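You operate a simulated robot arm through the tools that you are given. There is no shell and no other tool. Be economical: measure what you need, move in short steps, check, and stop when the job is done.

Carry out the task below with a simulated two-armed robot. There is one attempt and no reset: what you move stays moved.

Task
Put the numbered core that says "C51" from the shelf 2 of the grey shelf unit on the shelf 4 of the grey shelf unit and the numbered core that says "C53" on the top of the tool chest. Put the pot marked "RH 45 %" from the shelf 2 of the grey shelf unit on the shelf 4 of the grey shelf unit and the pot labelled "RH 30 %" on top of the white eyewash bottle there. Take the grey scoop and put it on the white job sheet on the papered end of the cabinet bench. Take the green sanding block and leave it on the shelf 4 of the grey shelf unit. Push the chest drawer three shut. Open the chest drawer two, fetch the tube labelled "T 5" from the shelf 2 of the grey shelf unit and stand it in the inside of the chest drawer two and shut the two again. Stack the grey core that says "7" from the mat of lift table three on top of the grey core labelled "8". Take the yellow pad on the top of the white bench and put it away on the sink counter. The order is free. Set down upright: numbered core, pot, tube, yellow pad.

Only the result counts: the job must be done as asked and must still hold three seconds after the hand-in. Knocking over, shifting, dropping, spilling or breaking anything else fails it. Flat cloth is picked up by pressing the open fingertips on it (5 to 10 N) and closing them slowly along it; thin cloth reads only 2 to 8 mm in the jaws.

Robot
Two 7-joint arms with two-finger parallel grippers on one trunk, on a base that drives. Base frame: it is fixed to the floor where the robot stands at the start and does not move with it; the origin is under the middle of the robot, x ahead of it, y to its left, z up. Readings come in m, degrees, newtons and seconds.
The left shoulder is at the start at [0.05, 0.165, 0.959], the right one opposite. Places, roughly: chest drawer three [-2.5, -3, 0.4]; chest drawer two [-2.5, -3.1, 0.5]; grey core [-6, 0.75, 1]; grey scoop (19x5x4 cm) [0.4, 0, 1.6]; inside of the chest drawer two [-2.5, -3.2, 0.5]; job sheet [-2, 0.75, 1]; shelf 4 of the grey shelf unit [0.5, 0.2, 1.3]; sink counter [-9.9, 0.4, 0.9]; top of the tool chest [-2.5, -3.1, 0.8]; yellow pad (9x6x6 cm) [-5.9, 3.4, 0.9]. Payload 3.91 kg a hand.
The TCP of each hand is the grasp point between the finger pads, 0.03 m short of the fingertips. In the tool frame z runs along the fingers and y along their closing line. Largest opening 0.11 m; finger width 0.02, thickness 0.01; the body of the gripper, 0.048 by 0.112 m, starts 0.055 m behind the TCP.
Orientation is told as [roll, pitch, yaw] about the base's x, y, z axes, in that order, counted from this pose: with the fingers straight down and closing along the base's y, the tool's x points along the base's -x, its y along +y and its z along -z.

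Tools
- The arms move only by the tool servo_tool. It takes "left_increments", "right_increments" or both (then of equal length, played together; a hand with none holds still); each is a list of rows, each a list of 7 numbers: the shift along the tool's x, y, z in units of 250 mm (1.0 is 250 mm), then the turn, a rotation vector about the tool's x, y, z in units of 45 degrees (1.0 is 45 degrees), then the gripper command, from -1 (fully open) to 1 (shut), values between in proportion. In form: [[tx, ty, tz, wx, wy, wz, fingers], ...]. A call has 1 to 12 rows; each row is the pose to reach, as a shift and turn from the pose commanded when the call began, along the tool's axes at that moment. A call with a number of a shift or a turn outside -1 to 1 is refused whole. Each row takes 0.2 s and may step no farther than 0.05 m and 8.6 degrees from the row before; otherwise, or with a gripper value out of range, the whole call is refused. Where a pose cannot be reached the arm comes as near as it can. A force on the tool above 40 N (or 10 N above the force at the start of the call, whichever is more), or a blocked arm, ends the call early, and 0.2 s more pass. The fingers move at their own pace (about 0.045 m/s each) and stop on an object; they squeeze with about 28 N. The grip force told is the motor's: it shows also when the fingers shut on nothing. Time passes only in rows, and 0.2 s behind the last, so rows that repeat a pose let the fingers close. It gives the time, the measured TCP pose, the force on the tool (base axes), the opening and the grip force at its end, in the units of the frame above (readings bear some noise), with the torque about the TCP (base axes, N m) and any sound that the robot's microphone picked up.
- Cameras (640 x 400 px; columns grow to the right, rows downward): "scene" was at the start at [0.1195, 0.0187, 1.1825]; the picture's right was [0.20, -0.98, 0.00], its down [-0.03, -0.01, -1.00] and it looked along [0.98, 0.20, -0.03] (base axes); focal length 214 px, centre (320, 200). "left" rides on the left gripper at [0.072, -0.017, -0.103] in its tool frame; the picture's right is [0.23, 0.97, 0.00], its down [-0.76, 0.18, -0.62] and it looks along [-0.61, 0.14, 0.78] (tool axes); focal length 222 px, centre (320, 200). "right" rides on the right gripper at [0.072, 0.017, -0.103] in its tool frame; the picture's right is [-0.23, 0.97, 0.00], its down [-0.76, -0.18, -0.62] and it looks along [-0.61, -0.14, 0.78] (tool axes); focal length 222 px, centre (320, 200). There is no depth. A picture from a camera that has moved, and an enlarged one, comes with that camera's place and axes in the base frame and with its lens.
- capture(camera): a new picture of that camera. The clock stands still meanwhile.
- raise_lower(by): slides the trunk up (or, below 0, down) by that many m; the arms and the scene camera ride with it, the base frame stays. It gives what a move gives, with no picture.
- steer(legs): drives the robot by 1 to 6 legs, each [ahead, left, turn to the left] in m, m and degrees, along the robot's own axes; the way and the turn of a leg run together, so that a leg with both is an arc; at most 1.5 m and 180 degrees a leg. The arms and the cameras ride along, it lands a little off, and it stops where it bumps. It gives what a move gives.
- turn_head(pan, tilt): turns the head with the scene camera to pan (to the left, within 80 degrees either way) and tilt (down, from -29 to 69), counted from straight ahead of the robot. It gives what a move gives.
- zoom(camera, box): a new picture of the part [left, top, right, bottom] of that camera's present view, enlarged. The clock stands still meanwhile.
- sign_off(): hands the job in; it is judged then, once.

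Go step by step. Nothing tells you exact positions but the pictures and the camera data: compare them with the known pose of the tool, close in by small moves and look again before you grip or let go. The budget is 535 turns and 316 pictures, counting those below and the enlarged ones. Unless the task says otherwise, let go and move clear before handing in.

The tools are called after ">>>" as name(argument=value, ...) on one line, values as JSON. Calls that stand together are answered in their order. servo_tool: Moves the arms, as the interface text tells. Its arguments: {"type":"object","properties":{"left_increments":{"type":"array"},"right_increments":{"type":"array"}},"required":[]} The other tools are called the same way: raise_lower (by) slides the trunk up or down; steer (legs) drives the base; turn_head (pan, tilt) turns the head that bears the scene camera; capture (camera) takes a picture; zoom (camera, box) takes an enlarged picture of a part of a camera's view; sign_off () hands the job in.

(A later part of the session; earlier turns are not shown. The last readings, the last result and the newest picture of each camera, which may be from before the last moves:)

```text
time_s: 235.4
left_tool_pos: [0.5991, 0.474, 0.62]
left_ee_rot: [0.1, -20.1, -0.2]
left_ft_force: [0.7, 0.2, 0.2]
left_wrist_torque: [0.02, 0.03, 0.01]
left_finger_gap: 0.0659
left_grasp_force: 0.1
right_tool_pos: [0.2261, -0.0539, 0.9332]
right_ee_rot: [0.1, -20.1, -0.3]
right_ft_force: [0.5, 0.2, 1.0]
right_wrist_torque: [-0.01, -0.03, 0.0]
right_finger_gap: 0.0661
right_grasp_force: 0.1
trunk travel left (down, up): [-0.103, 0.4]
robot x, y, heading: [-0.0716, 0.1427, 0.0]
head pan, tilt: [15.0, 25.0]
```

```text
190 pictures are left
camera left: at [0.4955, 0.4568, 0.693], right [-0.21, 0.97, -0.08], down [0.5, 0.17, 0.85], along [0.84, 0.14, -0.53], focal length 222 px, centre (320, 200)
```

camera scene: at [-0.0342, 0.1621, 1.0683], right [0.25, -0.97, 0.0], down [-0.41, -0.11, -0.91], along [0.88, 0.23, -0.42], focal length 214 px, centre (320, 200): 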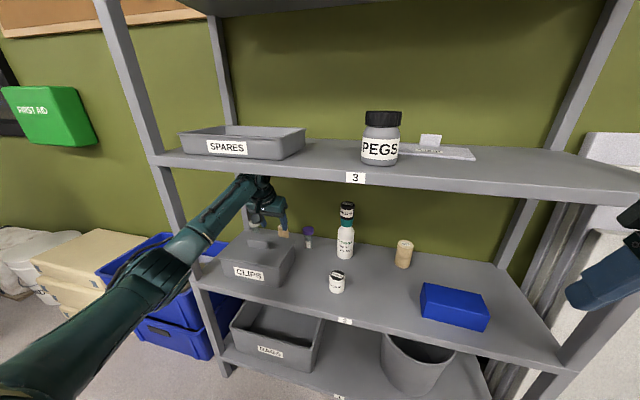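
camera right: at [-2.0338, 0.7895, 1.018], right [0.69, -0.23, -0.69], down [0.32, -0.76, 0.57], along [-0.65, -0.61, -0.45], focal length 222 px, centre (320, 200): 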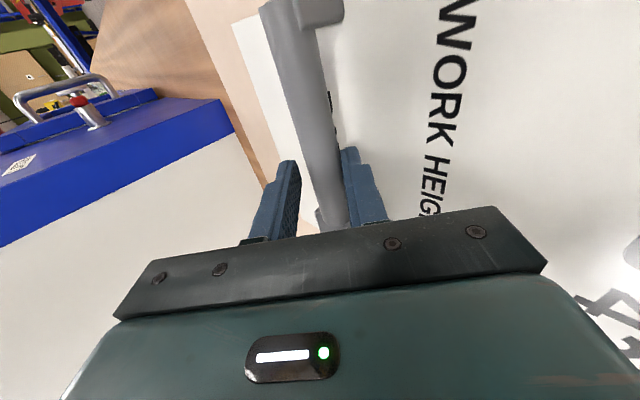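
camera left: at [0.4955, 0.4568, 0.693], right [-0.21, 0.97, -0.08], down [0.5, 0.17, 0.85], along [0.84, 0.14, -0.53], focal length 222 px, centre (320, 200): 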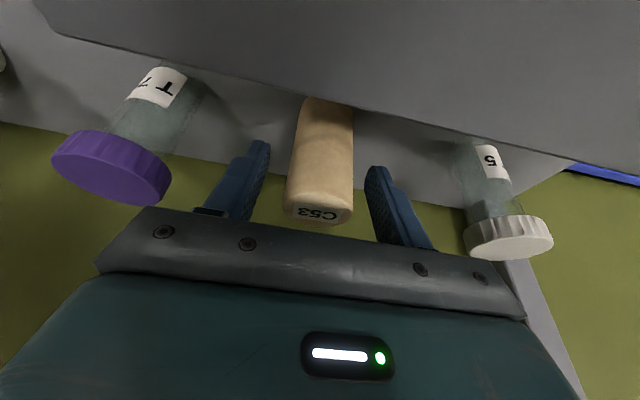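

Centred. Close and lift straight up.

>>> servo_tool(left_increments=[[0, 0, 0, 0, 0, 0, 0.2], [0, 0, 0, 0, 0, 0, 1], [0, 0, 0, 0, 0, 0, 1], [0, 0, 0, 0, 0, 0, 1]])

>>> servo_tool(left_increments=[[-0.04, 0, -0.11, 0, 0, 0, 1], [-0.08, 0, -0.22, 0, 0, 0, 1], [-0.115, 0, -0.32, 0, 0, 0, 1]])

>>> capture(camera="left")

```text
time_s: 236.4
left_tool_pos: [0.5992, 0.4741, 0.6195]
left_ee_rot: [0.1, -20.0, -0.3]
left_ft_force: [1.2, -0.1, -0.6]
left_wrist_torque: [-0.05, -0.04, -0.02]
left_finger_gap: 0.0385
left_grasp_force: 28.2
right_tool_pos: [0.2269, -0.0541, 0.9328]
right_ee_rot: [0.0, -19.9, -0.3]
right_ft_force: [-0.7, -0.6, -1.0]
right_wrist_torque: [-0.01, -0.02, 0.02]
right_finger_gap: 0.0659
right_grasp_force: 0.0
trunk travel left (down, up): [-0.103, 0.4]
robot x, y, heading: [-0.0725, 0.1482, -0.1]
head pan, tilt: [15.0, 25.0]
```

```text
time_s: 237.2
left_tool_pos: [0.5996, 0.4729, 0.7079]
left_ee_rot: [0.1, -19.9, -0.3]
left_ft_force: [-0.1, -0.5, -2.9]
left_wrist_torque: [0.01, -0.02, 0.02]
left_finger_gap: 0.0386
left_grasp_force: 27.9
right_tool_pos: [0.2257, -0.0544, 0.9313]
right_ee_rot: [0.0, -20.1, -0.2]
right_ft_force: [-0.6, -0.3, 0.2]
right_wrist_torque: [-0.01, 0.0, 0.0]
right_finger_gap: 0.0657
right_grasp_force: 0.1
trunk travel left (down, up): [-0.103, 0.4]
robot x, y, heading: [-0.0715, 0.1477, -0.0]
head pan, tilt: [15.0, 25.0]
```

```text
189 pictures are left
camera left: at [0.4963, 0.4568, 0.78], right [-0.21, 0.97, -0.08], down [0.5, 0.17, 0.85], along [0.84, 0.14, -0.53], focal length 222 px, centre (320, 200)
```

left: 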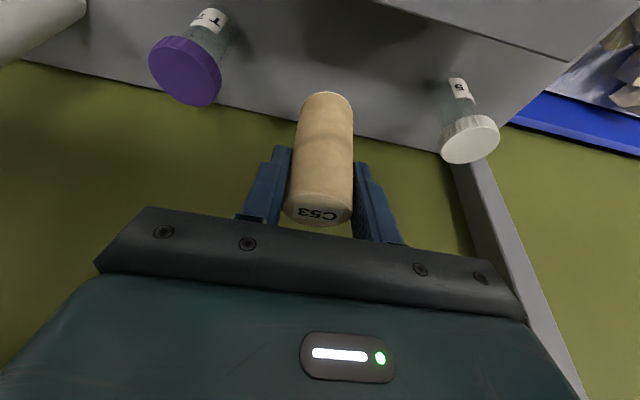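

The lid handle spans y≈0.46–0.55, so I'll shift right to y≈0.425 before backing out over the lid.

>>> servo_tool(left_increments=[[-0.008, -0.1, -0.02, 0, 0, 0, 1], [-0.008, -0.19, -0.02, 0, 0, 0, 1]])

>>> capture(camera="left")

>>> zoom(camera="scene", box=[140, 140, 340, 290])

```text
time_s: 237.8
left_tool_pos: [0.5966, 0.4265, 0.7108]
left_ee_rot: [0.2, -20.1, -0.3]
left_ft_force: [0.3, -0.1, -3.4]
left_wrist_torque: [-0.02, 0.03, 0.02]
left_finger_gap: 0.0387
left_grasp_force: 28.5
right_tool_pos: [0.2263, -0.0549, 0.9326]
right_ee_rot: [0.0, -20.0, -0.3]
right_ft_force: [0.4, 0.3, 0.8]
right_wrist_torque: [0.01, 0.03, -0.05]
right_finger_gap: 0.0657
right_grasp_force: 0.0
trunk travel left (down, up): [-0.103, 0.4]
robot x, y, heading: [-0.0722, 0.144, -0.1]
head pan, tilt: [15.0, 25.0]
```

```text
188 pictures are left
camera left: at [0.4932, 0.4089, 0.7843], right [-0.21, 0.97, -0.08], down [0.5, 0.17, 0.85], along [0.84, 0.14, -0.53], focal length 222 px, centre (320, 200)
```

left: 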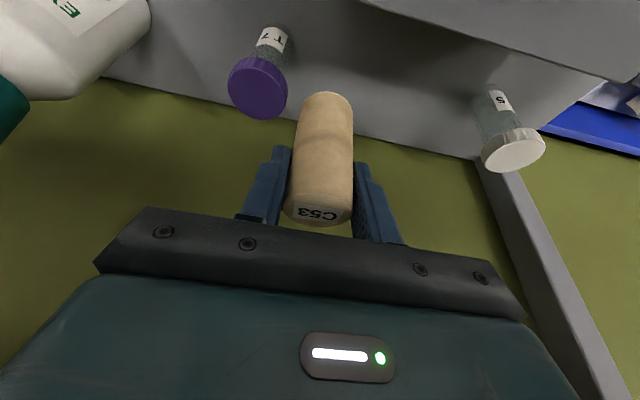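

```text
2.67 times, centred on (240, 215) of scene
camera zoom: at [0.0478, 0.1703, 1.0683], right [0.26, -0.97, 0.0], down [-0.41, -0.11, -0.91], along [0.88, 0.23, -0.42], focal length 572 px, centre (533, 160)
```

zoom: 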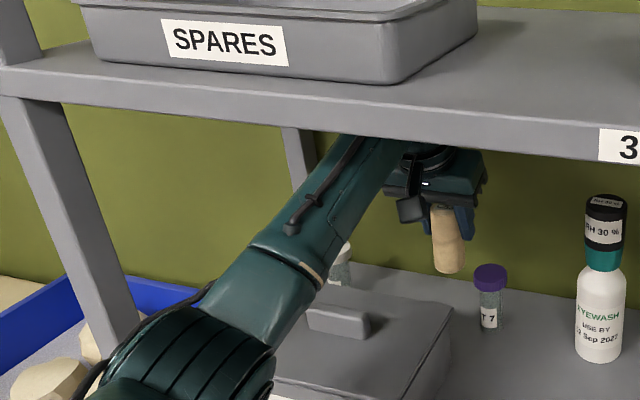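

The core bottom clears the lid at about z 0.64. Backing out.

>>> steer(legs=[[-0.1, 0, 0]])

>>> capture(camera="scene")

>>> steer(legs=[[-0.45, 0, 0]])

>>> capture(camera="scene")

```text
time_s: 238.9
left_tool_pos: [0.4995, 0.424, 0.7117]
left_ee_rot: [0.1, -19.9, -0.5]
left_ft_force: [0.8, 0.1, -1.8]
left_wrist_torque: [-0.05, 0.0, -0.02]
left_finger_gap: 0.0389
left_grasp_force: 27.8
right_tool_pos: [0.1258, -0.0554, 0.9335]
right_ee_rot: [-0.1, -19.9, -0.4]
right_ft_force: [-0.9, -0.4, -0.8]
right_wrist_torque: [-0.02, 0.0, -0.01]
right_finger_gap: 0.0659
right_grasp_force: 0.0
trunk travel left (down, up): [-0.103, 0.4]
robot x, y, heading: [-0.171, 0.1465, -0.3]
head pan, tilt: [15.0, 25.0]
```

```text
186 pictures are left
camera scene: at [-0.0508, 0.1703, 1.0683], right [0.25, -0.97, 0.0], down [-0.41, -0.11, -0.91], along [0.88, 0.23, -0.42], focal length 214 px, centre (320, 200)
```

scene: 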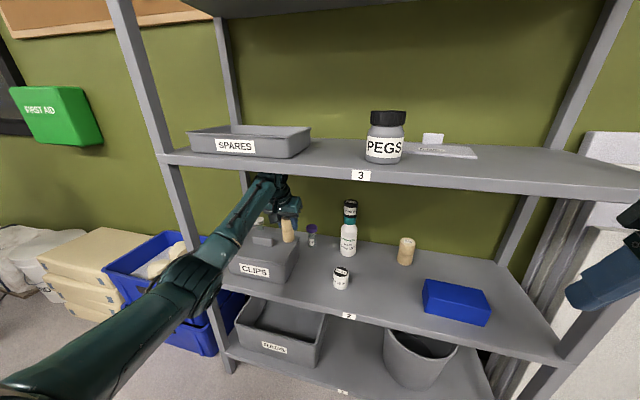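

```text
time_s: 241.7
left_tool_pos: [0.0419, 0.4235, 0.7124]
left_ee_rot: [0.1, -20.0, -0.9]
left_ft_force: [0.1, -0.3, -3.2]
left_wrist_torque: [0.0, 0.04, -0.01]
left_finger_gap: 0.0387
left_grasp_force: 28.4
right_tool_pos: [-0.3336, -0.0539, 0.9324]
right_ee_rot: [0.0, -19.9, -0.8]
right_ft_force: [1.0, 0.1, -0.5]
right_wrist_torque: [0.01, -0.02, -0.02]
right_finger_gap: 0.0659
right_grasp_force: 0.0
trunk travel left (down, up): [-0.103, 0.4]
robot x, y, heading: [-0.6302, 0.1522, -0.9]
head pan, tilt: [15.0, 25.0]
```

```text
185 pictures are left
camera scene: at [-0.5102, 0.1735, 1.0683], right [0.25, -0.97, 0.0], down [-0.41, -0.1, -0.91], along [0.88, 0.22, -0.42], focal length 214 px, centre (320, 200)
```

scene: 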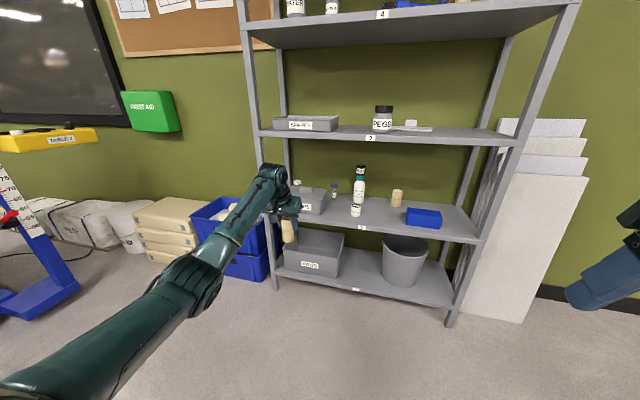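

C53 is clear. I'll tuck the left hand, extend the right hand and move left for T 5 at about (0.585, 0.585).

>>> servo_tool(left_increments=[[0.096, 0, -0.088, 0, 0, 0, 1], [0.192, 0, -0.176, 0, 0, 0, 1], [0.288, 0, -0.264, 0, 0, 0, 1], [0.384, 0, -0.352, 0, 0, 0, 1], [0.48, 0, -0.44, 0, 0, 0, 1], [0.576, 0, -0.528, 0, 0, 0, 1], [0.672, 0, -0.616, 0, 0, 0, 1], [0.766, 0, -0.704, 0, 0, 0, 1]], right_increments=[[-0.093, 0, 0.124, 0, 0, 0, -0.2], [-0.186, 0, 0.249, 0, 0, 0, -0.2], [-0.279, 0, 0.373, 0, 0, 0, -0.2], [-0.372, 0, 0.497, 0, 0, 0, -0.2], [-0.466, 0, 0.622, 0, 0, 0, -0.2], [-0.559, 0, 0.746, 0, 0, 0, -0.2], [-0.652, 0, 0.87, 0, 0, 0, -0.2], [-0.745, 0, 0.995, 0, 0, 0, -0.2]])

>>> servo_tool(right_increments=[[-0.11, 0, 0.11, 0, 0, 0, -0.2], [-0.22, -0.05, 0.22, 0, 0, 0, -0.2], [-0.3, -0.1, 0.27, 0, 0, 0, -0.2]])

>>> steer(legs=[[0, 0.66, 0.9]])

>>> turn_head(pan=-15, tilt=25)

>>> capture(camera="scene")

```text
time_s: 243.5
left_tool_pos: [-0.1985, 0.4265, 0.8128]
left_ee_rot: [0.1, -20.0, -0.7]
left_ft_force: [0.1, -0.4, -1.9]
left_wrist_torque: [0.0, 0.02, -0.03]
left_finger_gap: 0.0384
left_grasp_force: 28.0
right_tool_pos: [-0.073, -0.0556, 0.7637]
right_ee_rot: [-0.1, -20.0, -0.8]
right_ft_force: [0.0, -0.7, -0.5]
right_wrist_torque: [0.02, -0.03, -0.01]
right_finger_gap: 0.066
right_grasp_force: 0.1
trunk travel left (down, up): [-0.103, 0.4]
robot x, y, heading: [-0.6275, 0.1516, -0.4]
head pan, tilt: [15.0, 25.0]
```

```text
time_s: 244.3
left_tool_pos: [-0.1984, 0.4259, 0.8113]
left_ee_rot: [0.2, -20.1, -0.8]
left_ft_force: [0.3, -0.4, -2.4]
left_wrist_torque: [0.03, 0.0, 0.0]
left_finger_gap: 0.0387
left_grasp_force: 27.7
right_tool_pos: [0.0208, -0.0828, 0.7272]
right_ee_rot: [0.1, -19.9, -0.9]
right_ft_force: [0.3, 0.2, 0.4]
right_wrist_torque: [-0.02, -0.04, 0.01]
right_finger_gap: 0.066
right_grasp_force: 0.1
trunk travel left (down, up): [-0.103, 0.4]
robot x, y, heading: [-0.6294, 0.1513, -0.9]
head pan, tilt: [15.0, 25.0]
```

```text
time_s: 248.1
left_tool_pos: [-0.2041, 1.1166, 0.8117]
left_ee_rot: [0.0, -20.0, 0.5]
left_ft_force: [0.3, -0.7, -2.1]
left_wrist_torque: [0.02, -0.02, -0.04]
left_finger_gap: 0.0387
left_grasp_force: 27.9
right_tool_pos: [0.0273, 0.6125, 0.7274]
right_ee_rot: [0.0, -19.8, 0.4]
right_ft_force: [0.0, 0.5, 0.3]
right_wrist_torque: [-0.01, 0.01, -0.01]
right_finger_gap: 0.0662
right_grasp_force: 0.1
trunk travel left (down, up): [-0.103, 0.4]
robot x, y, heading: [-0.6276, 0.833, 0.4]
head pan, tilt: [15.0, 25.0]
```

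```text
time_s: 249.0
left_tool_pos: [-0.2036, 1.117, 0.8124]
left_ee_rot: [0.1, -20.0, 0.4]
left_ft_force: [-0.5, 0.2, -2.4]
left_wrist_torque: [0.02, 0.03, -0.01]
left_finger_gap: 0.0386
left_grasp_force: 28.2
right_tool_pos: [0.0279, 0.6123, 0.727]
right_ee_rot: [0.1, -19.9, 0.4]
right_ft_force: [-0.9, 0.7, -0.4]
right_wrist_torque: [-0.01, 0.02, -0.02]
right_finger_gap: 0.0661
right_grasp_force: 0.1
trunk travel left (down, up): [-0.103, 0.4]
robot x, y, heading: [-0.6302, 0.8365, 0.5]
head pan, tilt: [-15.0, 25.0]
```

```text
184 pictures are left
camera scene: at [-0.5091, 0.81, 1.0683], right [-0.25, -0.97, 0.0], down [-0.41, 0.11, -0.91], along [0.88, -0.23, -0.42], focal length 214 px, centre (320, 200)
```

scene: 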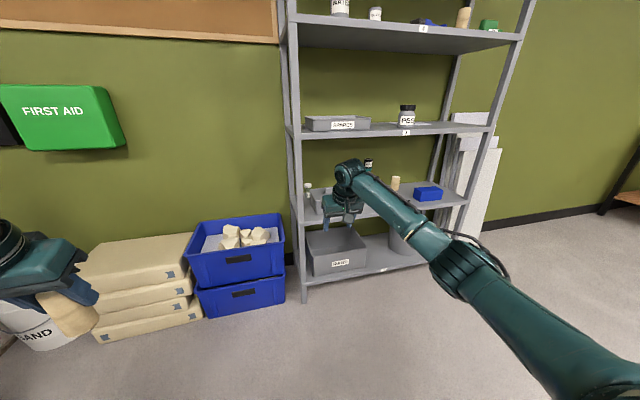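

>>> steer(legs=[[0, -0.03, -0.5], [0.43, 0, 0]])

>>> capture(camera="right")

>>> capture(camera="scene")

```text
time_s: 251.8
left_tool_pos: [0.1763, 1.0826, 0.812]
left_ee_rot: [0.1, -20.0, -0.2]
left_ft_force: [-0.2, 0.2, -2.5]
left_wrist_torque: [-0.02, 0.0, -0.03]
left_finger_gap: 0.0386
left_grasp_force: 28.7
right_tool_pos: [0.3982, 0.5806, 0.7143]
right_ee_rot: [-0.8, -19.2, 1.2]
right_ft_force: [-0.7, 0.2, 0.4]
right_wrist_torque: [-0.02, 0.02, -0.01]
right_finger_gap: 0.066
right_grasp_force: 0.2
trunk travel left (down, up): [-0.103, 0.4]
robot x, y, heading: [-0.2496, 0.8031, -0.1]
head pan, tilt: [-15.0, 25.0]
stopped in leg 2: the robot was blocked; the commanded pose is now the measured one
```

```text
183 pictures are left
camera right: at [0.2944, 0.5974, 0.7886], right [0.2, 0.98, 0.06], down [0.52, -0.16, 0.84], along [0.83, -0.14, -0.54], focal length 222 px, centre (320, 200)
```

right: 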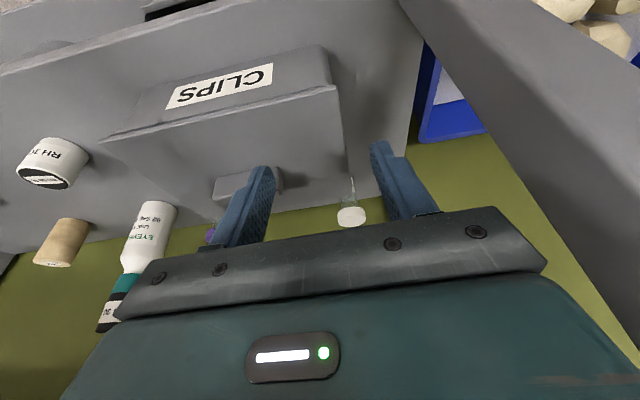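

```text
182 pictures are left
camera scene: at [-0.1316, 0.7796, 1.0686], right [-0.26, -0.97, 0.0], down [-0.41, 0.11, -0.91], along [0.88, -0.24, -0.42], focal length 214 px, centre (320, 200)
```

scene: 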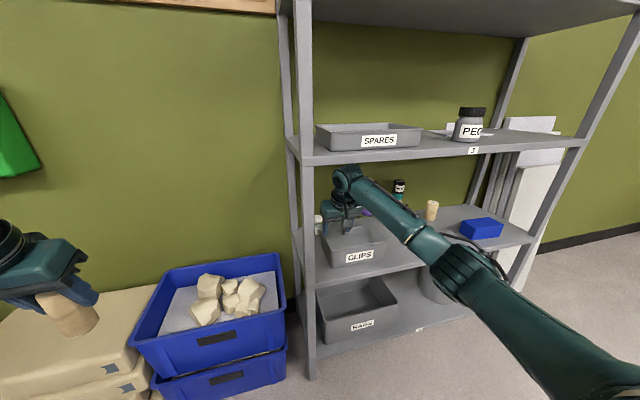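

The wrist touched the front lip of shelf 3 because it was about 1 cm too high. I'll back off, re-level and drop the hand 3 cm, then check nothing moved.

>>> steer(legs=[[-0.06, 0, 0]])

>>> servo_tool(right_increments=[[0.02, 0, 0.06, -0.008, -0.018, 0.031, -0.2], [0.03, 0, 0.08, -0.008, -0.018, 0.031, -0.2]])

>>> capture(camera="scene")

>>> zoom(camera="scene", box=[270, 80, 510, 280])

```text
time_s: 252.7
left_tool_pos: [0.1177, 1.083, 0.8123]
left_ee_rot: [0.1, -19.9, -0.2]
left_ft_force: [0.2, 0.5, -3.0]
left_wrist_torque: [0.02, 0.02, 0.0]
left_finger_gap: 0.0388
left_grasp_force: 28.0
right_tool_pos: [0.3371, 0.5803, 0.7155]
right_ee_rot: [-0.8, -19.4, 1.1]
right_ft_force: [0.0, -0.5, 0.1]
right_wrist_torque: [-0.01, -0.02, 0.03]
right_finger_gap: 0.0659
right_grasp_force: 0.2
trunk travel left (down, up): [-0.103, 0.4]
robot x, y, heading: [-0.3117, 0.8016, -0.1]
head pan, tilt: [-15.0, 25.0]
```

```text
time_s: 253.3
left_tool_pos: [0.1179, 1.0833, 0.8127]
left_ee_rot: [0.1, -19.8, -0.2]
left_ft_force: [-0.1, -0.5, -3.9]
left_wrist_torque: [-0.01, 0.0, 0.0]
left_finger_gap: 0.0384
left_grasp_force: 27.4
right_tool_pos: [0.3385, 0.5809, 0.6949]
right_ee_rot: [0.1, -20.2, -0.4]
right_ft_force: [0.0, 0.4, 0.7]
right_wrist_torque: [0.0, 0.0, 0.03]
right_finger_gap: 0.0659
right_grasp_force: 0.1
trunk travel left (down, up): [-0.103, 0.4]
robot x, y, heading: [-0.3121, 0.8016, -0.2]
head pan, tilt: [-15.0, 25.0]
```

```text
181 pictures are left
camera scene: at [-0.1916, 0.7797, 1.0683], right [-0.26, -0.97, 0.0], down [-0.41, 0.11, -0.91], along [0.87, -0.24, -0.42], focal length 214 px, centre (320, 200)
```

scene: 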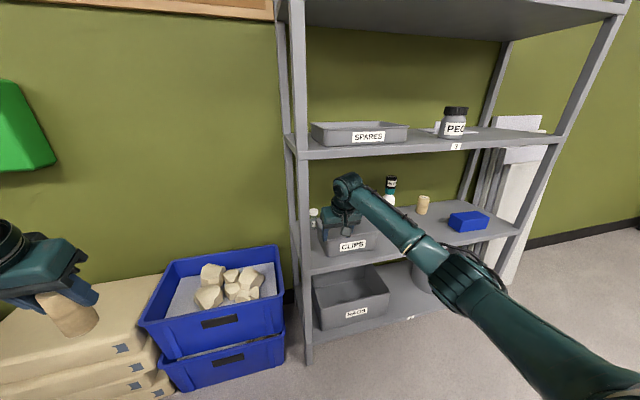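

```text
2.00 times, centred on (390, 180) of scene
camera zoom: at [-0.1916, 0.7797, 1.0683], right [-0.26, -0.97, 0.0], down [-0.41, 0.11, -0.91], along [0.87, -0.24, -0.42], focal length 429 px, centre (180, 240)
```

zoom: 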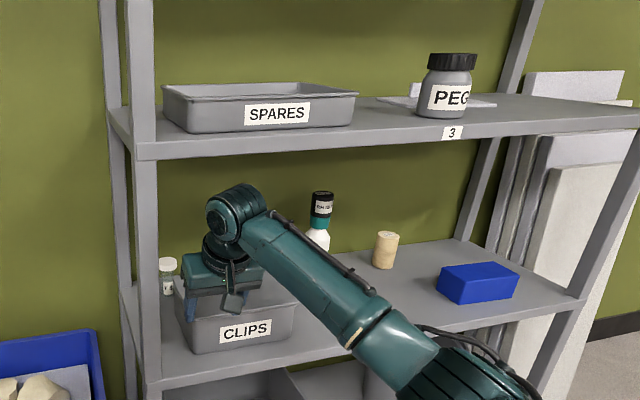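

Nothing has moved. I'll continue at z≈0.70.

>>> servo_tool(right_increments=[[-0.007, 0, -0.02, 0, 0, 0, -0.2]])

>>> steer(legs=[[0.19, 0, 0]])

>>> capture(camera="right")

>>> zoom(camera="scene", box=[270, 80, 510, 280])

```text
time_s: 253.7
left_tool_pos: [0.1181, 1.0826, 0.8123]
left_ee_rot: [0.2, -19.9, -0.1]
left_ft_force: [-0.1, 0.3, -2.5]
left_wrist_torque: [0.0, 0.02, -0.03]
left_finger_gap: 0.0386
left_grasp_force: 28.2
right_tool_pos: [0.3378, 0.5794, 0.7]
right_ee_rot: [0.0, -20.1, -0.4]
right_ft_force: [-1.0, -0.5, 0.5]
right_wrist_torque: [0.01, -0.02, 0.0]
right_finger_gap: 0.0659
right_grasp_force: 0.1
trunk travel left (down, up): [-0.103, 0.4]
robot x, y, heading: [-0.3142, 0.8045, -0.2]
head pan, tilt: [-15.0, 25.0]
```

```text
time_s: 255.3
left_tool_pos: [0.3125, 1.0827, 0.8122]
left_ee_rot: [0.1, -20.0, -0.1]
left_ft_force: [0.2, 1.1, -2.4]
left_wrist_torque: [0.0, 0.0, 0.03]
left_finger_gap: 0.0387
left_grasp_force: 27.6
right_tool_pos: [0.5352, 0.5811, 0.6981]
right_ee_rot: [0.0, -20.1, -0.1]
right_ft_force: [-0.9, -0.3, -0.3]
right_wrist_torque: [0.02, -0.01, -0.01]
right_finger_gap: 0.0661
right_grasp_force: 0.1
trunk travel left (down, up): [-0.103, 0.4]
robot x, y, heading: [-0.1151, 0.8007, -0.1]
head pan, tilt: [-15.0, 25.0]
```

```text
179 pictures are left
camera right: at [0.4308, 0.5992, 0.7718], right [0.22, 0.97, 0.08], down [0.5, -0.18, 0.85], along [0.84, -0.14, -0.53], focal length 222 px, centre (320, 200)
```

right: 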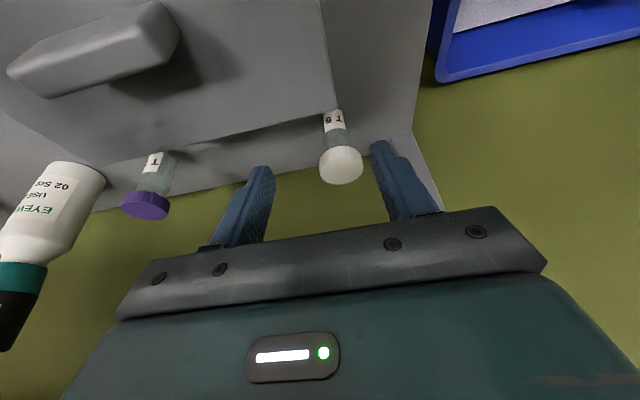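

```text
2.00 times, centred on (390, 180) of scene
camera zoom: at [0.0053, 0.78, 1.0683], right [-0.26, -0.97, 0.0], down [-0.41, 0.11, -0.91], along [0.88, -0.23, -0.42], focal length 429 px, centre (180, 240)
```

zoom: 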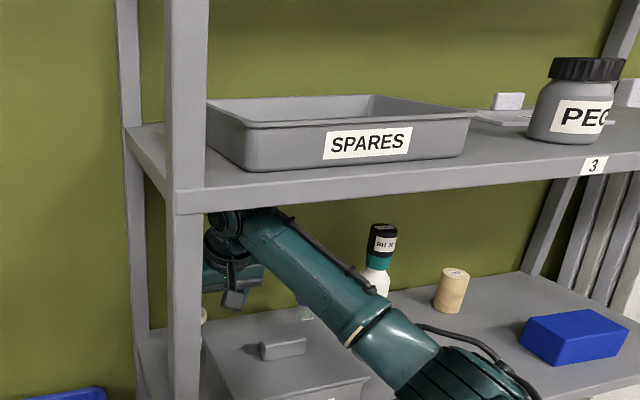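

It reads T 5. The cap is at about (0.594, 0.594). I'll drive 0.055 m and refine.

>>> steer(legs=[[0.055, 0, 0]])

>>> servo_tool(right_increments=[[0.01, 0.045, 0.06, 0, 0, 0, -0.2]])

>>> capture(camera="right")

```text
time_s: 256.3
left_tool_pos: [0.3677, 1.0833, 0.8134]
left_ee_rot: [0.0, -19.9, -0.1]
left_ft_force: [0.1, -0.2, -2.9]
left_wrist_torque: [0.0, -0.02, 0.01]
left_finger_gap: 0.0386
left_grasp_force: 27.6
right_tool_pos: [0.592, 0.5824, 0.6984]
right_ee_rot: [0.1, -20.1, -0.3]
right_ft_force: [-0.6, -0.2, 0.3]
right_wrist_torque: [0.02, 0.02, -0.03]
right_finger_gap: 0.0661
right_grasp_force: 0.1
trunk travel left (down, up): [-0.103, 0.4]
robot x, y, heading: [-0.0555, 0.802, -0.1]
head pan, tilt: [-15.0, 25.0]
```

```text
time_s: 256.7
left_tool_pos: [0.3698, 1.0848, 0.8126]
left_ee_rot: [0.1, -19.9, -0.1]
left_ft_force: [0.1, -0.1, -2.4]
left_wrist_torque: [-0.01, -0.04, 0.01]
left_finger_gap: 0.0387
left_grasp_force: 27.9
right_tool_pos: [0.5925, 0.5924, 0.6837]
right_ee_rot: [0.1, -20.1, -0.3]
right_ft_force: [0.0, 0.1, 0.0]
right_wrist_torque: [-0.04, -0.01, 0.01]
right_finger_gap: 0.066
right_grasp_force: 0.0
trunk travel left (down, up): [-0.103, 0.4]
robot x, y, heading: [-0.0594, 0.8054, -0.0]
head pan, tilt: [-15.0, 25.0]
```

```text
177 pictures are left
camera right: at [0.4883, 0.6089, 0.7563], right [0.22, 0.97, 0.08], down [0.5, -0.18, 0.85], along [0.84, -0.14, -0.53], focal length 222 px, centre (320, 200)
```

right: 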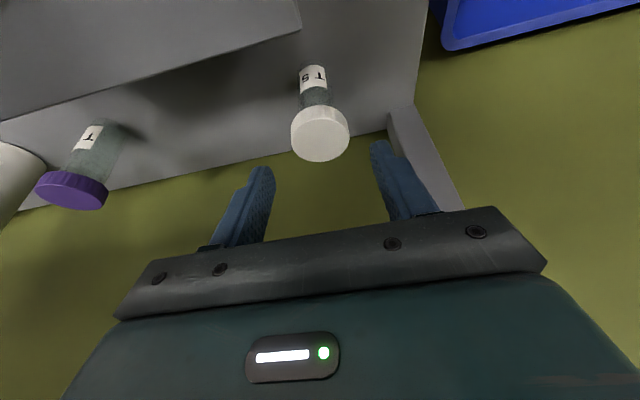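

>>> servo_tool(right_increments=[[0.02, 0.008, 0.08, 0, 0, 0, -0.2], [0.04, 0.008, 0.15, 0, 0, 0, -0.2], [0.059, 0.008, 0.215, 0, 0, 0, -0.2]])

>>> capture(camera="right")

```text
time_s: 257.5
left_tool_pos: [0.3684, 1.0842, 0.8106]
left_ee_rot: [0.1, -19.9, 0.0]
left_ft_force: [-0.4, 0.4, -2.2]
left_wrist_torque: [0.03, 0.0, -0.01]
left_finger_gap: 0.0386
left_grasp_force: 28.2
right_tool_pos: [0.5954, 0.596, 0.6269]
right_ee_rot: [0.1, -20.1, -0.3]
right_ft_force: [1.0, -0.6, 0.2]
right_wrist_torque: [-0.01, -0.02, 0.05]
right_finger_gap: 0.0659
right_grasp_force: 0.0
trunk travel left (down, up): [-0.103, 0.4]
robot x, y, heading: [-0.0595, 0.803, -0.1]
head pan, tilt: [-15.0, 25.0]
```

```text
176 pictures are left
camera right: at [0.4909, 0.6128, 0.7001], right [0.22, 0.97, 0.08], down [0.5, -0.18, 0.85], along [0.84, -0.14, -0.53], focal length 222 px, centre (320, 200)
```

right: 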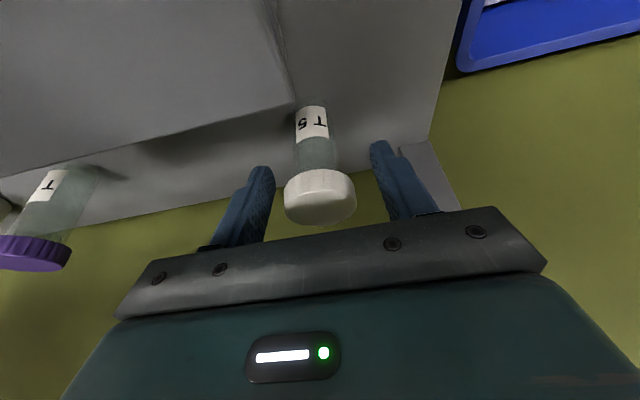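

Centred on the cap. I'll grip, lift, then pitch the hand while rising so both the wrist and the tube clear the lid and shelf 3.

>>> servo_tool(right_increments=[[0, 0, 0, 0, 0, 0, 0.2], [0, 0, 0, 0, 0, 0, 1], [0, 0, 0, 0, 0, 0, 1], [0, 0, 0, 0, 0, 0, 1]])

>>> servo_tool(right_increments=[[-0.035, 0, -0.095, 0, 0, 0, 1], [-0.07, 0, -0.19, 0, 0, 0, 1], [-0.09, 0, -0.24, 0, -0.14, 0, 1], [-0.11, 0, -0.3, 0, -0.28, 0, 1], [-0.13, 0, -0.355, 0, -0.42, 0, 1], [-0.148, 0, -0.406, 0, -0.556, 0, 1]])

>>> capture(camera="right")

>>> capture(camera="scene")

```text
time_s: 258.5
left_tool_pos: [0.3691, 1.0841, 0.8119]
left_ee_rot: [0.1, -19.9, -0.1]
left_ft_force: [0.4, -0.3, -2.8]
left_wrist_torque: [-0.02, -0.01, 0.02]
left_finger_gap: 0.0386
left_grasp_force: 27.7
right_tool_pos: [0.5953, 0.596, 0.6281]
right_ee_rot: [0.1, -20.2, -0.3]
right_ft_force: [-0.7, 0.0, 0.1]
right_wrist_torque: [-0.02, 0.0, 0.0]
right_finger_gap: 0.0401
right_grasp_force: 28.4
trunk travel left (down, up): [-0.103, 0.4]
robot x, y, heading: [-0.0603, 0.8022, 0.1]
head pan, tilt: [-15.0, 25.0]
```

```text
time_s: 259.9
left_tool_pos: [0.3697, 1.0843, 0.811]
left_ee_rot: [0.1, -19.9, -0.2]
left_ft_force: [-0.1, 0.3, -2.5]
left_wrist_torque: [0.01, 0.01, 0.01]
left_finger_gap: 0.0385
left_grasp_force: 27.6
right_tool_pos: [0.5983, 0.5949, 0.7361]
right_ee_rot: [0.0, -45.2, -0.4]
right_ft_force: [-0.3, 0.0, -0.3]
right_wrist_torque: [0.0, 0.03, 0.0]
right_finger_gap: 0.04
right_grasp_force: 28.1
trunk travel left (down, up): [-0.103, 0.4]
robot x, y, heading: [-0.058, 0.8007, 0.0]
head pan, tilt: [-15.0, 25.0]
```

```text
175 pictures are left
camera right: at [0.4721, 0.6121, 0.7581], right [0.16, 0.97, 0.16], down [0.09, -0.18, 0.98], along [0.98, -0.15, -0.12], focal length 222 px, centre (320, 200)
```

right: 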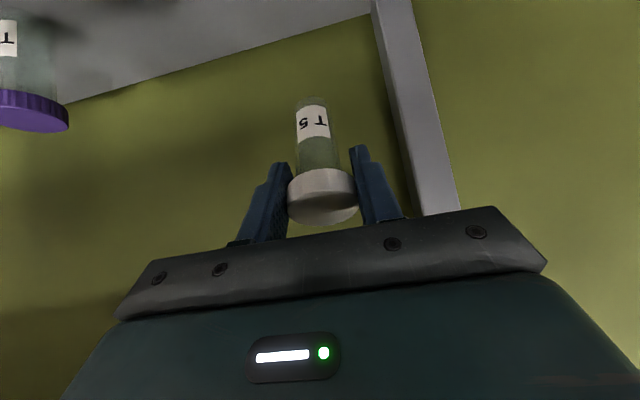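

```text
174 pictures are left
camera scene: at [0.0608, 0.7799, 1.0683], right [-0.26, -0.97, 0.0], down [-0.41, 0.11, -0.91], along [0.88, -0.23, -0.42], focal length 214 px, centre (320, 200)
```

scene: 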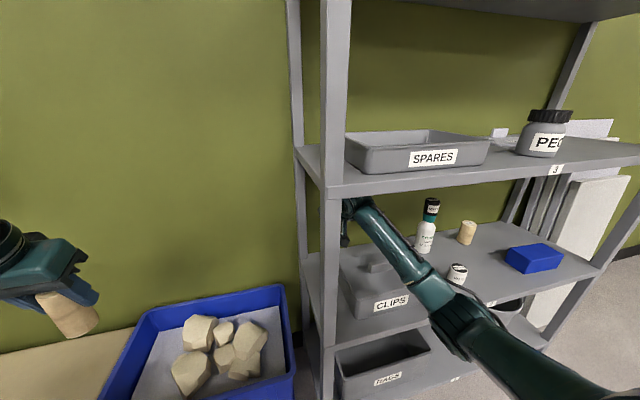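

I'll shift 15 mm right for post clearance, then back out.

>>> servo_tool(right_increments=[[0, -0.06, 0, 0, 0, 0, 1]])

>>> steer(legs=[[-0.2, 0, 0]])

>>> steer(legs=[[-0.4, 0, 0]])

>>> capture(camera="scene")

```text
time_s: 260.3
left_tool_pos: [0.3693, 1.0838, 0.8125]
left_ee_rot: [0.1, -19.8, -0.2]
left_ft_force: [0.0, 0.3, -2.4]
left_wrist_torque: [-0.03, 0.0, 0.03]
left_finger_gap: 0.0383
left_grasp_force: 28.6
right_tool_pos: [0.5962, 0.5801, 0.7371]
right_ee_rot: [0.1, -45.2, -0.3]
right_ft_force: [0.6, 1.1, -0.3]
right_wrist_torque: [-0.01, 0.04, -0.02]
right_finger_gap: 0.0402
right_grasp_force: 27.9
trunk travel left (down, up): [-0.103, 0.4]
robot x, y, heading: [-0.0597, 0.8026, 0.1]
head pan, tilt: [-15.0, 25.0]
```

```text
time_s: 261.9
left_tool_pos: [0.1678, 1.0827, 0.8127]
left_ee_rot: [0.1, -19.9, -0.4]
left_ft_force: [0.0, 0.3, -3.5]
left_wrist_torque: [-0.03, 0.0, 0.0]
left_finger_gap: 0.0385
left_grasp_force: 27.9
right_tool_pos: [0.393, 0.5766, 0.7363]
right_ee_rot: [0.2, -45.1, -0.6]
right_ft_force: [0.0, 0.4, -0.5]
right_wrist_torque: [-0.02, 0.02, 0.0]
right_finger_gap: 0.0402
right_grasp_force: 28.1
trunk travel left (down, up): [-0.103, 0.4]
robot x, y, heading: [-0.2609, 0.8012, -0.2]
head pan, tilt: [-15.0, 25.0]
```

```text
time_s: 264.3
left_tool_pos: [-0.2164, 1.084, 0.8114]
left_ee_rot: [0.1, -19.9, -0.2]
left_ft_force: [0.4, 0.7, -2.5]
left_wrist_torque: [-0.01, 0.02, -0.02]
left_finger_gap: 0.0384
left_grasp_force: 28.1
right_tool_pos: [0.0107, 0.5812, 0.735]
right_ee_rot: [0.1, -45.0, -0.4]
right_ft_force: [0.7, 0.2, -0.1]
right_wrist_torque: [-0.02, 0.01, 0.0]
right_finger_gap: 0.0399
right_grasp_force: 27.8
trunk travel left (down, up): [-0.103, 0.4]
robot x, y, heading: [-0.645, 0.8057, -0.2]
head pan, tilt: [-15.0, 25.0]
```

```text
173 pictures are left
camera scene: at [-0.5251, 0.7814, 1.0683], right [-0.26, -0.97, 0.0], down [-0.41, 0.11, -0.91], along [0.88, -0.24, -0.42], focal length 214 px, centre (320, 200)
```

scene: 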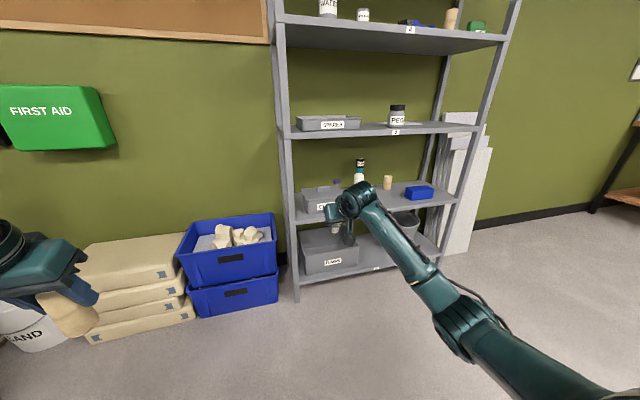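

Both items are in hand. I'll tuck the right arm, then drive to the tool chest.

>>> servo_tool(right_increments=[[0.047, 0, -0.14, 0, 0.093, 0, 1], [0.094, 0, -0.28, 0, 0.186, 0, 1], [0.141, 0, -0.42, 0, 0.278, 0, 1], [0.188, 0, -0.56, 0, 0.37, 0, 1], [0.235, 0, -0.7, 0, 0.463, 0, 1], [0.283, 0, -0.85, 0, 0.556, 0, 1]])

>>> steer(legs=[[-0.2, 0, 0], [0, 0, -90], [1.3, 0, 0], [1.0, -0.5, 0], [0.65, -0.35, 0]])

>>> turn_head(pan=-30, tilt=20)

>>> capture(camera="scene")

```text
time_s: 265.7
left_tool_pos: [-0.2165, 1.0848, 0.8108]
left_ee_rot: [0.1, -19.9, -0.3]
left_ft_force: [0.3, 0.5, -2.4]
left_wrist_torque: [0.04, -0.02, 0.01]
left_finger_gap: 0.0382
left_grasp_force: 28.0
right_tool_pos: [-0.192, 0.5787, 0.8362]
right_ee_rot: [0.0, -20.0, -0.5]
right_ft_force: [-0.7, -0.3, 0.4]
right_wrist_torque: [-0.02, 0.0, -0.02]
right_finger_gap: 0.0402
right_grasp_force: 28.0
trunk travel left (down, up): [-0.103, 0.4]
robot x, y, heading: [-0.6426, 0.8069, -0.1]
head pan, tilt: [-15.0, 25.0]
```

```text
time_s: 286.3
left_tool_pos: [-1.6339, -2.5391, 0.8113]
left_ee_rot: [0.1, -19.9, -95.9]
left_ft_force: [0.4, 0.6, -1.8]
left_wrist_torque: [-0.01, 0.0, -0.02]
left_finger_gap: 0.0385
left_grasp_force: 27.8
right_tool_pos: [-2.1394, -2.5153, 0.8354]
right_ee_rot: [0.2, -20.1, -96.0]
right_ft_force: [-0.7, -0.2, -0.7]
right_wrist_torque: [0.0, 0.01, 0.01]
right_finger_gap: 0.04
right_grasp_force: 28.3
trunk travel left (down, up): [-0.103, 0.4]
robot x, y, heading: [-1.8717, -2.0879, -95.6]
head pan, tilt: [-15.0, 25.0]
```

```text
time_s: 287.1
left_tool_pos: [-1.634, -2.5401, 0.8118]
left_ee_rot: [0.1, -19.9, -95.9]
left_ft_force: [0.2, -0.8, -2.0]
left_wrist_torque: [0.03, 0.01, -0.02]
left_finger_gap: 0.0388
left_grasp_force: 27.9
right_tool_pos: [-2.1385, -2.5154, 0.8348]
right_ee_rot: [0.2, -20.0, -96.0]
right_ft_force: [-0.3, -0.8, -0.3]
right_wrist_torque: [0.01, -0.02, -0.01]
right_finger_gap: 0.0399
right_grasp_force: 27.9
trunk travel left (down, up): [-0.103, 0.4]
robot x, y, heading: [-1.8698, -2.0852, -95.5]
head pan, tilt: [-30.0, 20.0]
```

```text
172 pictures are left
camera scene: at [-1.9262, -2.1904, 1.0764], right [-0.81, 0.58, 0.0], down [0.2, 0.28, -0.94], along [-0.55, -0.76, -0.34], focal length 214 px, centre (320, 200)
```

scene: 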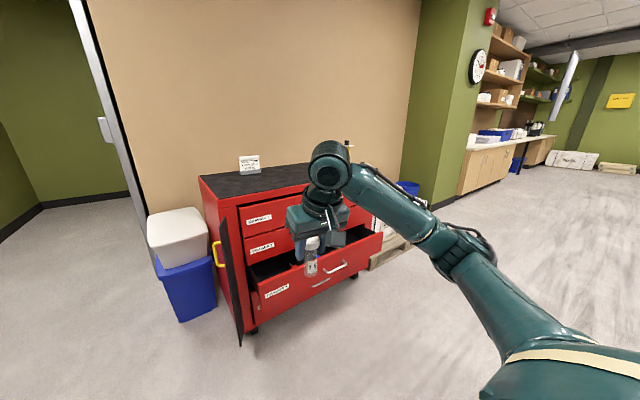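

The chest is ahead-right with one drawer already open. I'll square up and move in front for a good view.

>>> steer(legs=[[0, -0.6, 5.5]])

>>> turn_head(pan=0, tilt=30)

>>> capture(camera="scene")

```text
time_s: 290.5
left_tool_pos: [-2.1947, -2.4839, 0.8116]
left_ee_rot: [0.1, -19.9, -89.9]
left_ft_force: [1.1, -0.6, -2.5]
left_wrist_torque: [-0.01, 0.01, 0.05]
left_finger_gap: 0.0388
left_grasp_force: 27.9
right_tool_pos: [-2.7, -2.5133, 0.8362]
right_ee_rot: [0.1, -20.0, -89.9]
right_ft_force: [0.5, -0.5, 0.5]
right_wrist_torque: [0.0, 0.02, 0.02]
right_finger_gap: 0.04
right_grasp_force: 28.1
trunk travel left (down, up): [-0.103, 0.4]
robot x, y, heading: [-2.4805, -2.0544, -89.5]
head pan, tilt: [-30.0, 20.0]
```

```text
time_s: 291.5
left_tool_pos: [-2.1943, -2.4839, 0.813]
left_ee_rot: [0.1, -19.9, -89.8]
left_ft_force: [-1.1, 0.1, -2.2]
left_wrist_torque: [0.01, -0.02, 0.0]
left_finger_gap: 0.0386
left_grasp_force: 28.3
right_tool_pos: [-2.6998, -2.513, 0.8357]
right_ee_rot: [0.1, -20.1, -89.9]
right_ft_force: [0.9, 0.4, -0.3]
right_wrist_torque: [0.01, -0.02, -0.03]
right_finger_gap: 0.0399
right_grasp_force: 28.0
trunk travel left (down, up): [-0.103, 0.4]
robot x, y, heading: [-2.478, -2.0555, -89.9]
head pan, tilt: [0.0, 30.0]
```

```text
171 pictures are left
camera scene: at [-2.4755, -2.1769, 1.0603], right [-1.0, -0.01, 0.0], down [0.0, 0.5, -0.87], along [0.0, -0.87, -0.5], focal length 214 px, centre (320, 200)
```

scene: 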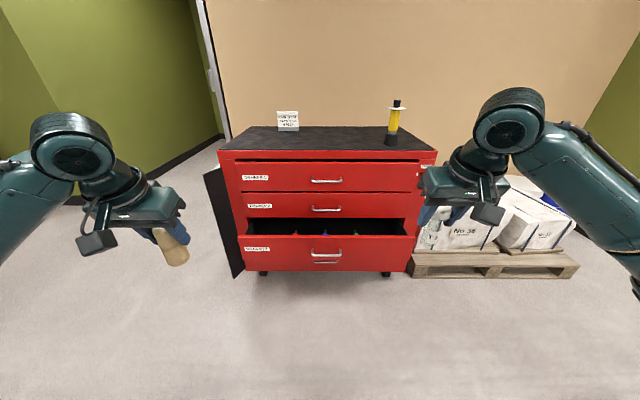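

>>> zoom(camera="scene", box=[200, 90, 440, 290])

```text
2.00 times, centred on (320, 190) of scene
camera zoom: at [-2.4755, -2.1769, 1.0603], right [-1.0, -0.01, 0.0], down [0.0, 0.5, -0.87], along [0.0, -0.87, -0.5], focal length 429 px, centre (320, 220)
```

zoom: 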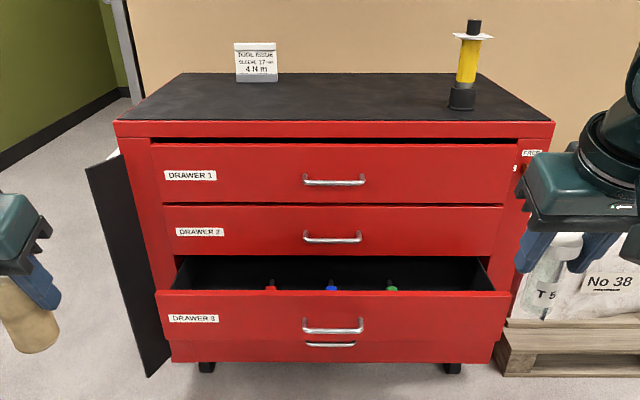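

I'll raise the trunk so C53 clears the chest top. That also gives me a second view for triangulation.

>>> raise_lower(by=0.2)

>>> zoom(camera="scene", box=[200, 90, 440, 290])

```text
time_s: 293.6
left_tool_pos: [-2.1942, -2.4832, 1.0111]
left_ee_rot: [0.2, -20.0, -89.8]
left_ft_force: [0.7, 0.3, -1.5]
left_wrist_torque: [0.01, 0.01, 0.0]
left_finger_gap: 0.0388
left_grasp_force: 27.6
right_tool_pos: [-2.6997, -2.5135, 1.0359]
right_ee_rot: [0.1, -20.0, -89.9]
right_ft_force: [-0.4, -0.1, -1.1]
right_wrist_torque: [0.01, 0.04, 0.01]
right_finger_gap: 0.0396
right_grasp_force: 28.2
trunk travel left (down, up): [-0.303, 0.2]
robot x, y, heading: [-2.4802, -2.0569, -89.7]
head pan, tilt: [0.0, 30.0]
```

```text
2.00 times, centred on (320, 190) of scene
camera zoom: at [-2.4754, -2.177, 1.2603], right [-1.0, -0.01, 0.0], down [0.0, 0.5, -0.87], along [0.01, -0.87, -0.5], focal length 429 px, centre (320, 220)
```

zoom: 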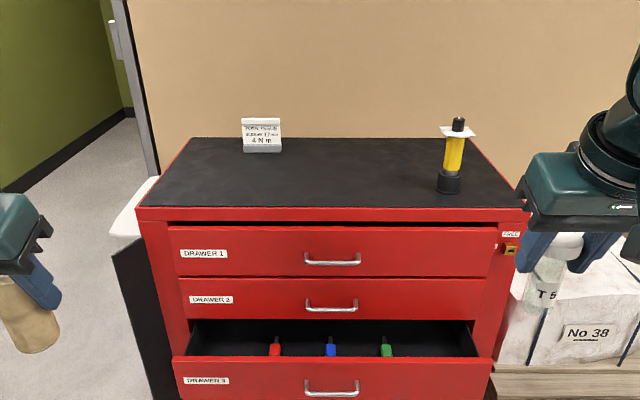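

Chest top is z≈0.792 with its front edge at y≈-3.05, the drawer 2 handle at about (-2.503, -2.99, 0.54), and the drawer 3 front at y≈-2.90. First I'll place C53 on the top with the left hand near (-2.22, -3.15).

>>> servo_tool(left_increments=[[-0.15, 0, 0.055, 0, 0, 0, 1], [-0.3, 0, 0.11, 0, 0, 0, 1], [-0.45, 0, 0.164, 0, 0, 0, 1], [-0.6, 0, 0.218, 0, 0, 0, 1], [-0.75, 0, 0.273, 0, 0, 0, 1], [-0.9, 0, 0.328, 0, 0, 0, 1]])

>>> steer(legs=[[0.42, 0, -0.3]])

>>> turn_head(pan=20, tilt=30)

>>> capture(camera="scene")

>>> capture(camera="left")

```text
time_s: 295.0
left_tool_pos: [-2.195, -2.7234, 1.0104]
left_ee_rot: [0.2, -19.8, -89.9]
left_ft_force: [-1.1, -0.1, -2.7]
left_wrist_torque: [0.02, 0.02, 0.01]
left_finger_gap: 0.0384
left_grasp_force: 27.9
right_tool_pos: [-2.6999, -2.5132, 1.035]
right_ee_rot: [0.1, -20.1, -90.1]
right_ft_force: [0.4, 0.2, -0.7]
right_wrist_torque: [0.01, -0.01, -0.04]
right_finger_gap: 0.0401
right_grasp_force: 27.9
trunk travel left (down, up): [-0.303, 0.2]
robot x, y, heading: [-2.4802, -2.0574, -90.2]
head pan, tilt: [0.0, 30.0]
```

```text
time_s: 297.6
left_tool_pos: [-2.2109, -3.1485, 1.0101]
left_ee_rot: [0.1, -19.8, -91.1]
left_ft_force: [0.3, -0.4, -2.5]
left_wrist_torque: [0.0, 0.0, -0.02]
left_finger_gap: 0.0389
left_grasp_force: 27.7
right_tool_pos: [-2.7108, -2.9277, 1.0351]
right_ee_rot: [0.1, -20.2, -91.1]
right_ft_force: [-1.7, -0.6, -1.1]
right_wrist_torque: [0.01, 0.0, -0.03]
right_finger_gap: 0.04
right_grasp_force: 27.9
trunk travel left (down, up): [-0.303, 0.2]
robot x, y, heading: [-2.474, -2.4771, -90.6]
head pan, tilt: [0.0, 30.0]
```

```text
time_s: 298.4
left_tool_pos: [-2.2104, -3.1487, 1.01]
left_ee_rot: [0.1, -19.9, -91.0]
left_ft_force: [-0.1, 0.0, -3.0]
left_wrist_torque: [0.01, 0.0, -0.01]
left_finger_gap: 0.0384
left_grasp_force: 27.8
right_tool_pos: [-2.71, -2.9277, 1.0369]
right_ee_rot: [0.2, -20.1, -91.1]
right_ft_force: [0.3, 0.1, -0.9]
right_wrist_torque: [0.03, 0.01, -0.03]
right_finger_gap: 0.0399
right_grasp_force: 27.8
trunk travel left (down, up): [-0.303, 0.2]
robot x, y, heading: [-2.4803, -2.4747, -90.8]
head pan, tilt: [20.0, 30.0]
```

```text
168 pictures are left
camera scene: at [-2.4489, -2.5917, 1.2603], right [-0.94, -0.33, 0.0], down [-0.16, 0.47, -0.87], along [0.28, -0.82, -0.5], focal length 214 px, centre (320, 200)
```

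scene: 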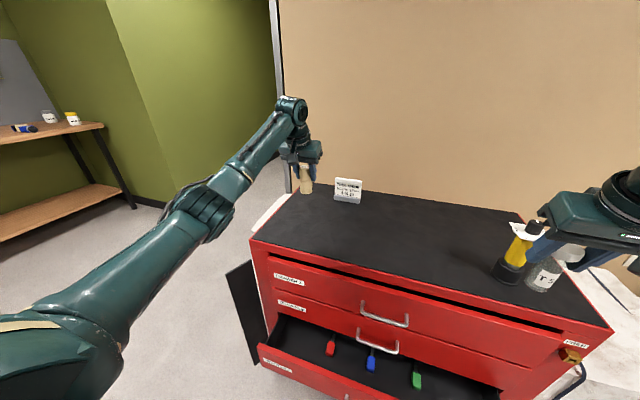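

```text
167 pictures are left
camera left: at [-2.2263, -3.0447, 1.083], right [0.98, 0.2, -0.08], down [0.17, -0.51, 0.85], along [0.13, -0.84, -0.53], focal length 222 px, centre (320, 200)
```

left: 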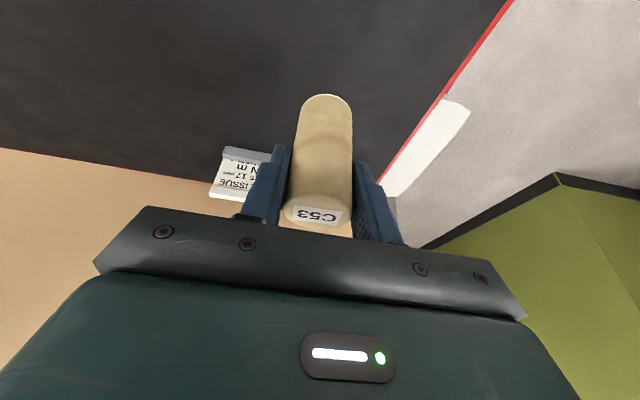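

C53 is over free space on the top. Lowering.

>>> servo_tool(left_increments=[[0.05, 0, 0.13, 0, 0, 0, 1], [0.1, 0, 0.26, 0, 0, 0, 1], [0.145, 0, 0.39, 0, 0, 0, 1], [0.185, 0, 0.505, 0, 0, 0, 1]])

>>> servo_tool(left_increments=[[0.005, 0, 0.013, 0, 0, 0, 1], [0.009, 0, 0.025, 0, 0, 0, 1], [0.012, 0, 0.033, 0, 0, 0, 1], [0.015, 0, 0.041, 0, 0, 0, 1]])

>>> capture(camera="left")

```text
time_s: 299.4
left_tool_pos: [-2.2114, -3.1464, 0.8752]
left_ee_rot: [0.1, -19.9, -90.9]
left_ft_force: [0.9, -0.5, -2.1]
left_wrist_torque: [0.05, 0.0, -0.01]
left_finger_gap: 0.0386
left_grasp_force: 27.6
right_tool_pos: [-2.7105, -2.9283, 1.0356]
right_ee_rot: [0.1, -20.1, -91.1]
right_ft_force: [0.4, 0.2, -0.8]
right_wrist_torque: [0.01, 0.03, -0.02]
right_finger_gap: 0.0401
right_grasp_force: 28.2
trunk travel left (down, up): [-0.303, 0.2]
robot x, y, heading: [-2.4783, -2.4809, -90.7]
head pan, tilt: [20.0, 30.0]
```

```text
time_s: 300.4
left_tool_pos: [-2.2115, -3.1469, 0.8705]
left_ee_rot: [0.3, -20.4, -91.0]
left_ft_force: [5.3, -0.5, 20.1]
left_wrist_torque: [-0.17, -0.07, -0.04]
left_finger_gap: 0.0386
left_grasp_force: 28.1
right_tool_pos: [-2.7105, -2.9253, 1.0363]
right_ee_rot: [0.1, -20.3, -91.2]
right_ft_force: [0.0, -0.1, -1.3]
right_wrist_torque: [-0.02, -0.01, -0.02]
right_finger_gap: 0.0399
right_grasp_force: 27.8
trunk travel left (down, up): [-0.303, 0.2]
robot x, y, heading: [-2.4817, -2.4781, -90.8]
head pan, tilt: [20.0, 30.0]
```

```text
166 pictures are left
camera left: at [-2.2267, -3.0423, 0.9422], right [0.98, 0.2, -0.08], down [0.17, -0.5, 0.85], along [0.13, -0.84, -0.52], focal length 222 px, centre (320, 200)
```

left: 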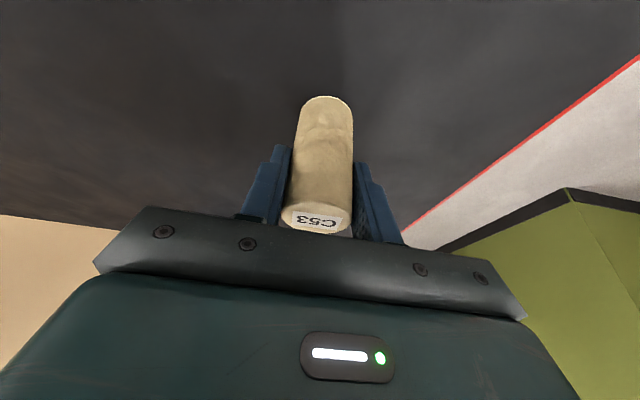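

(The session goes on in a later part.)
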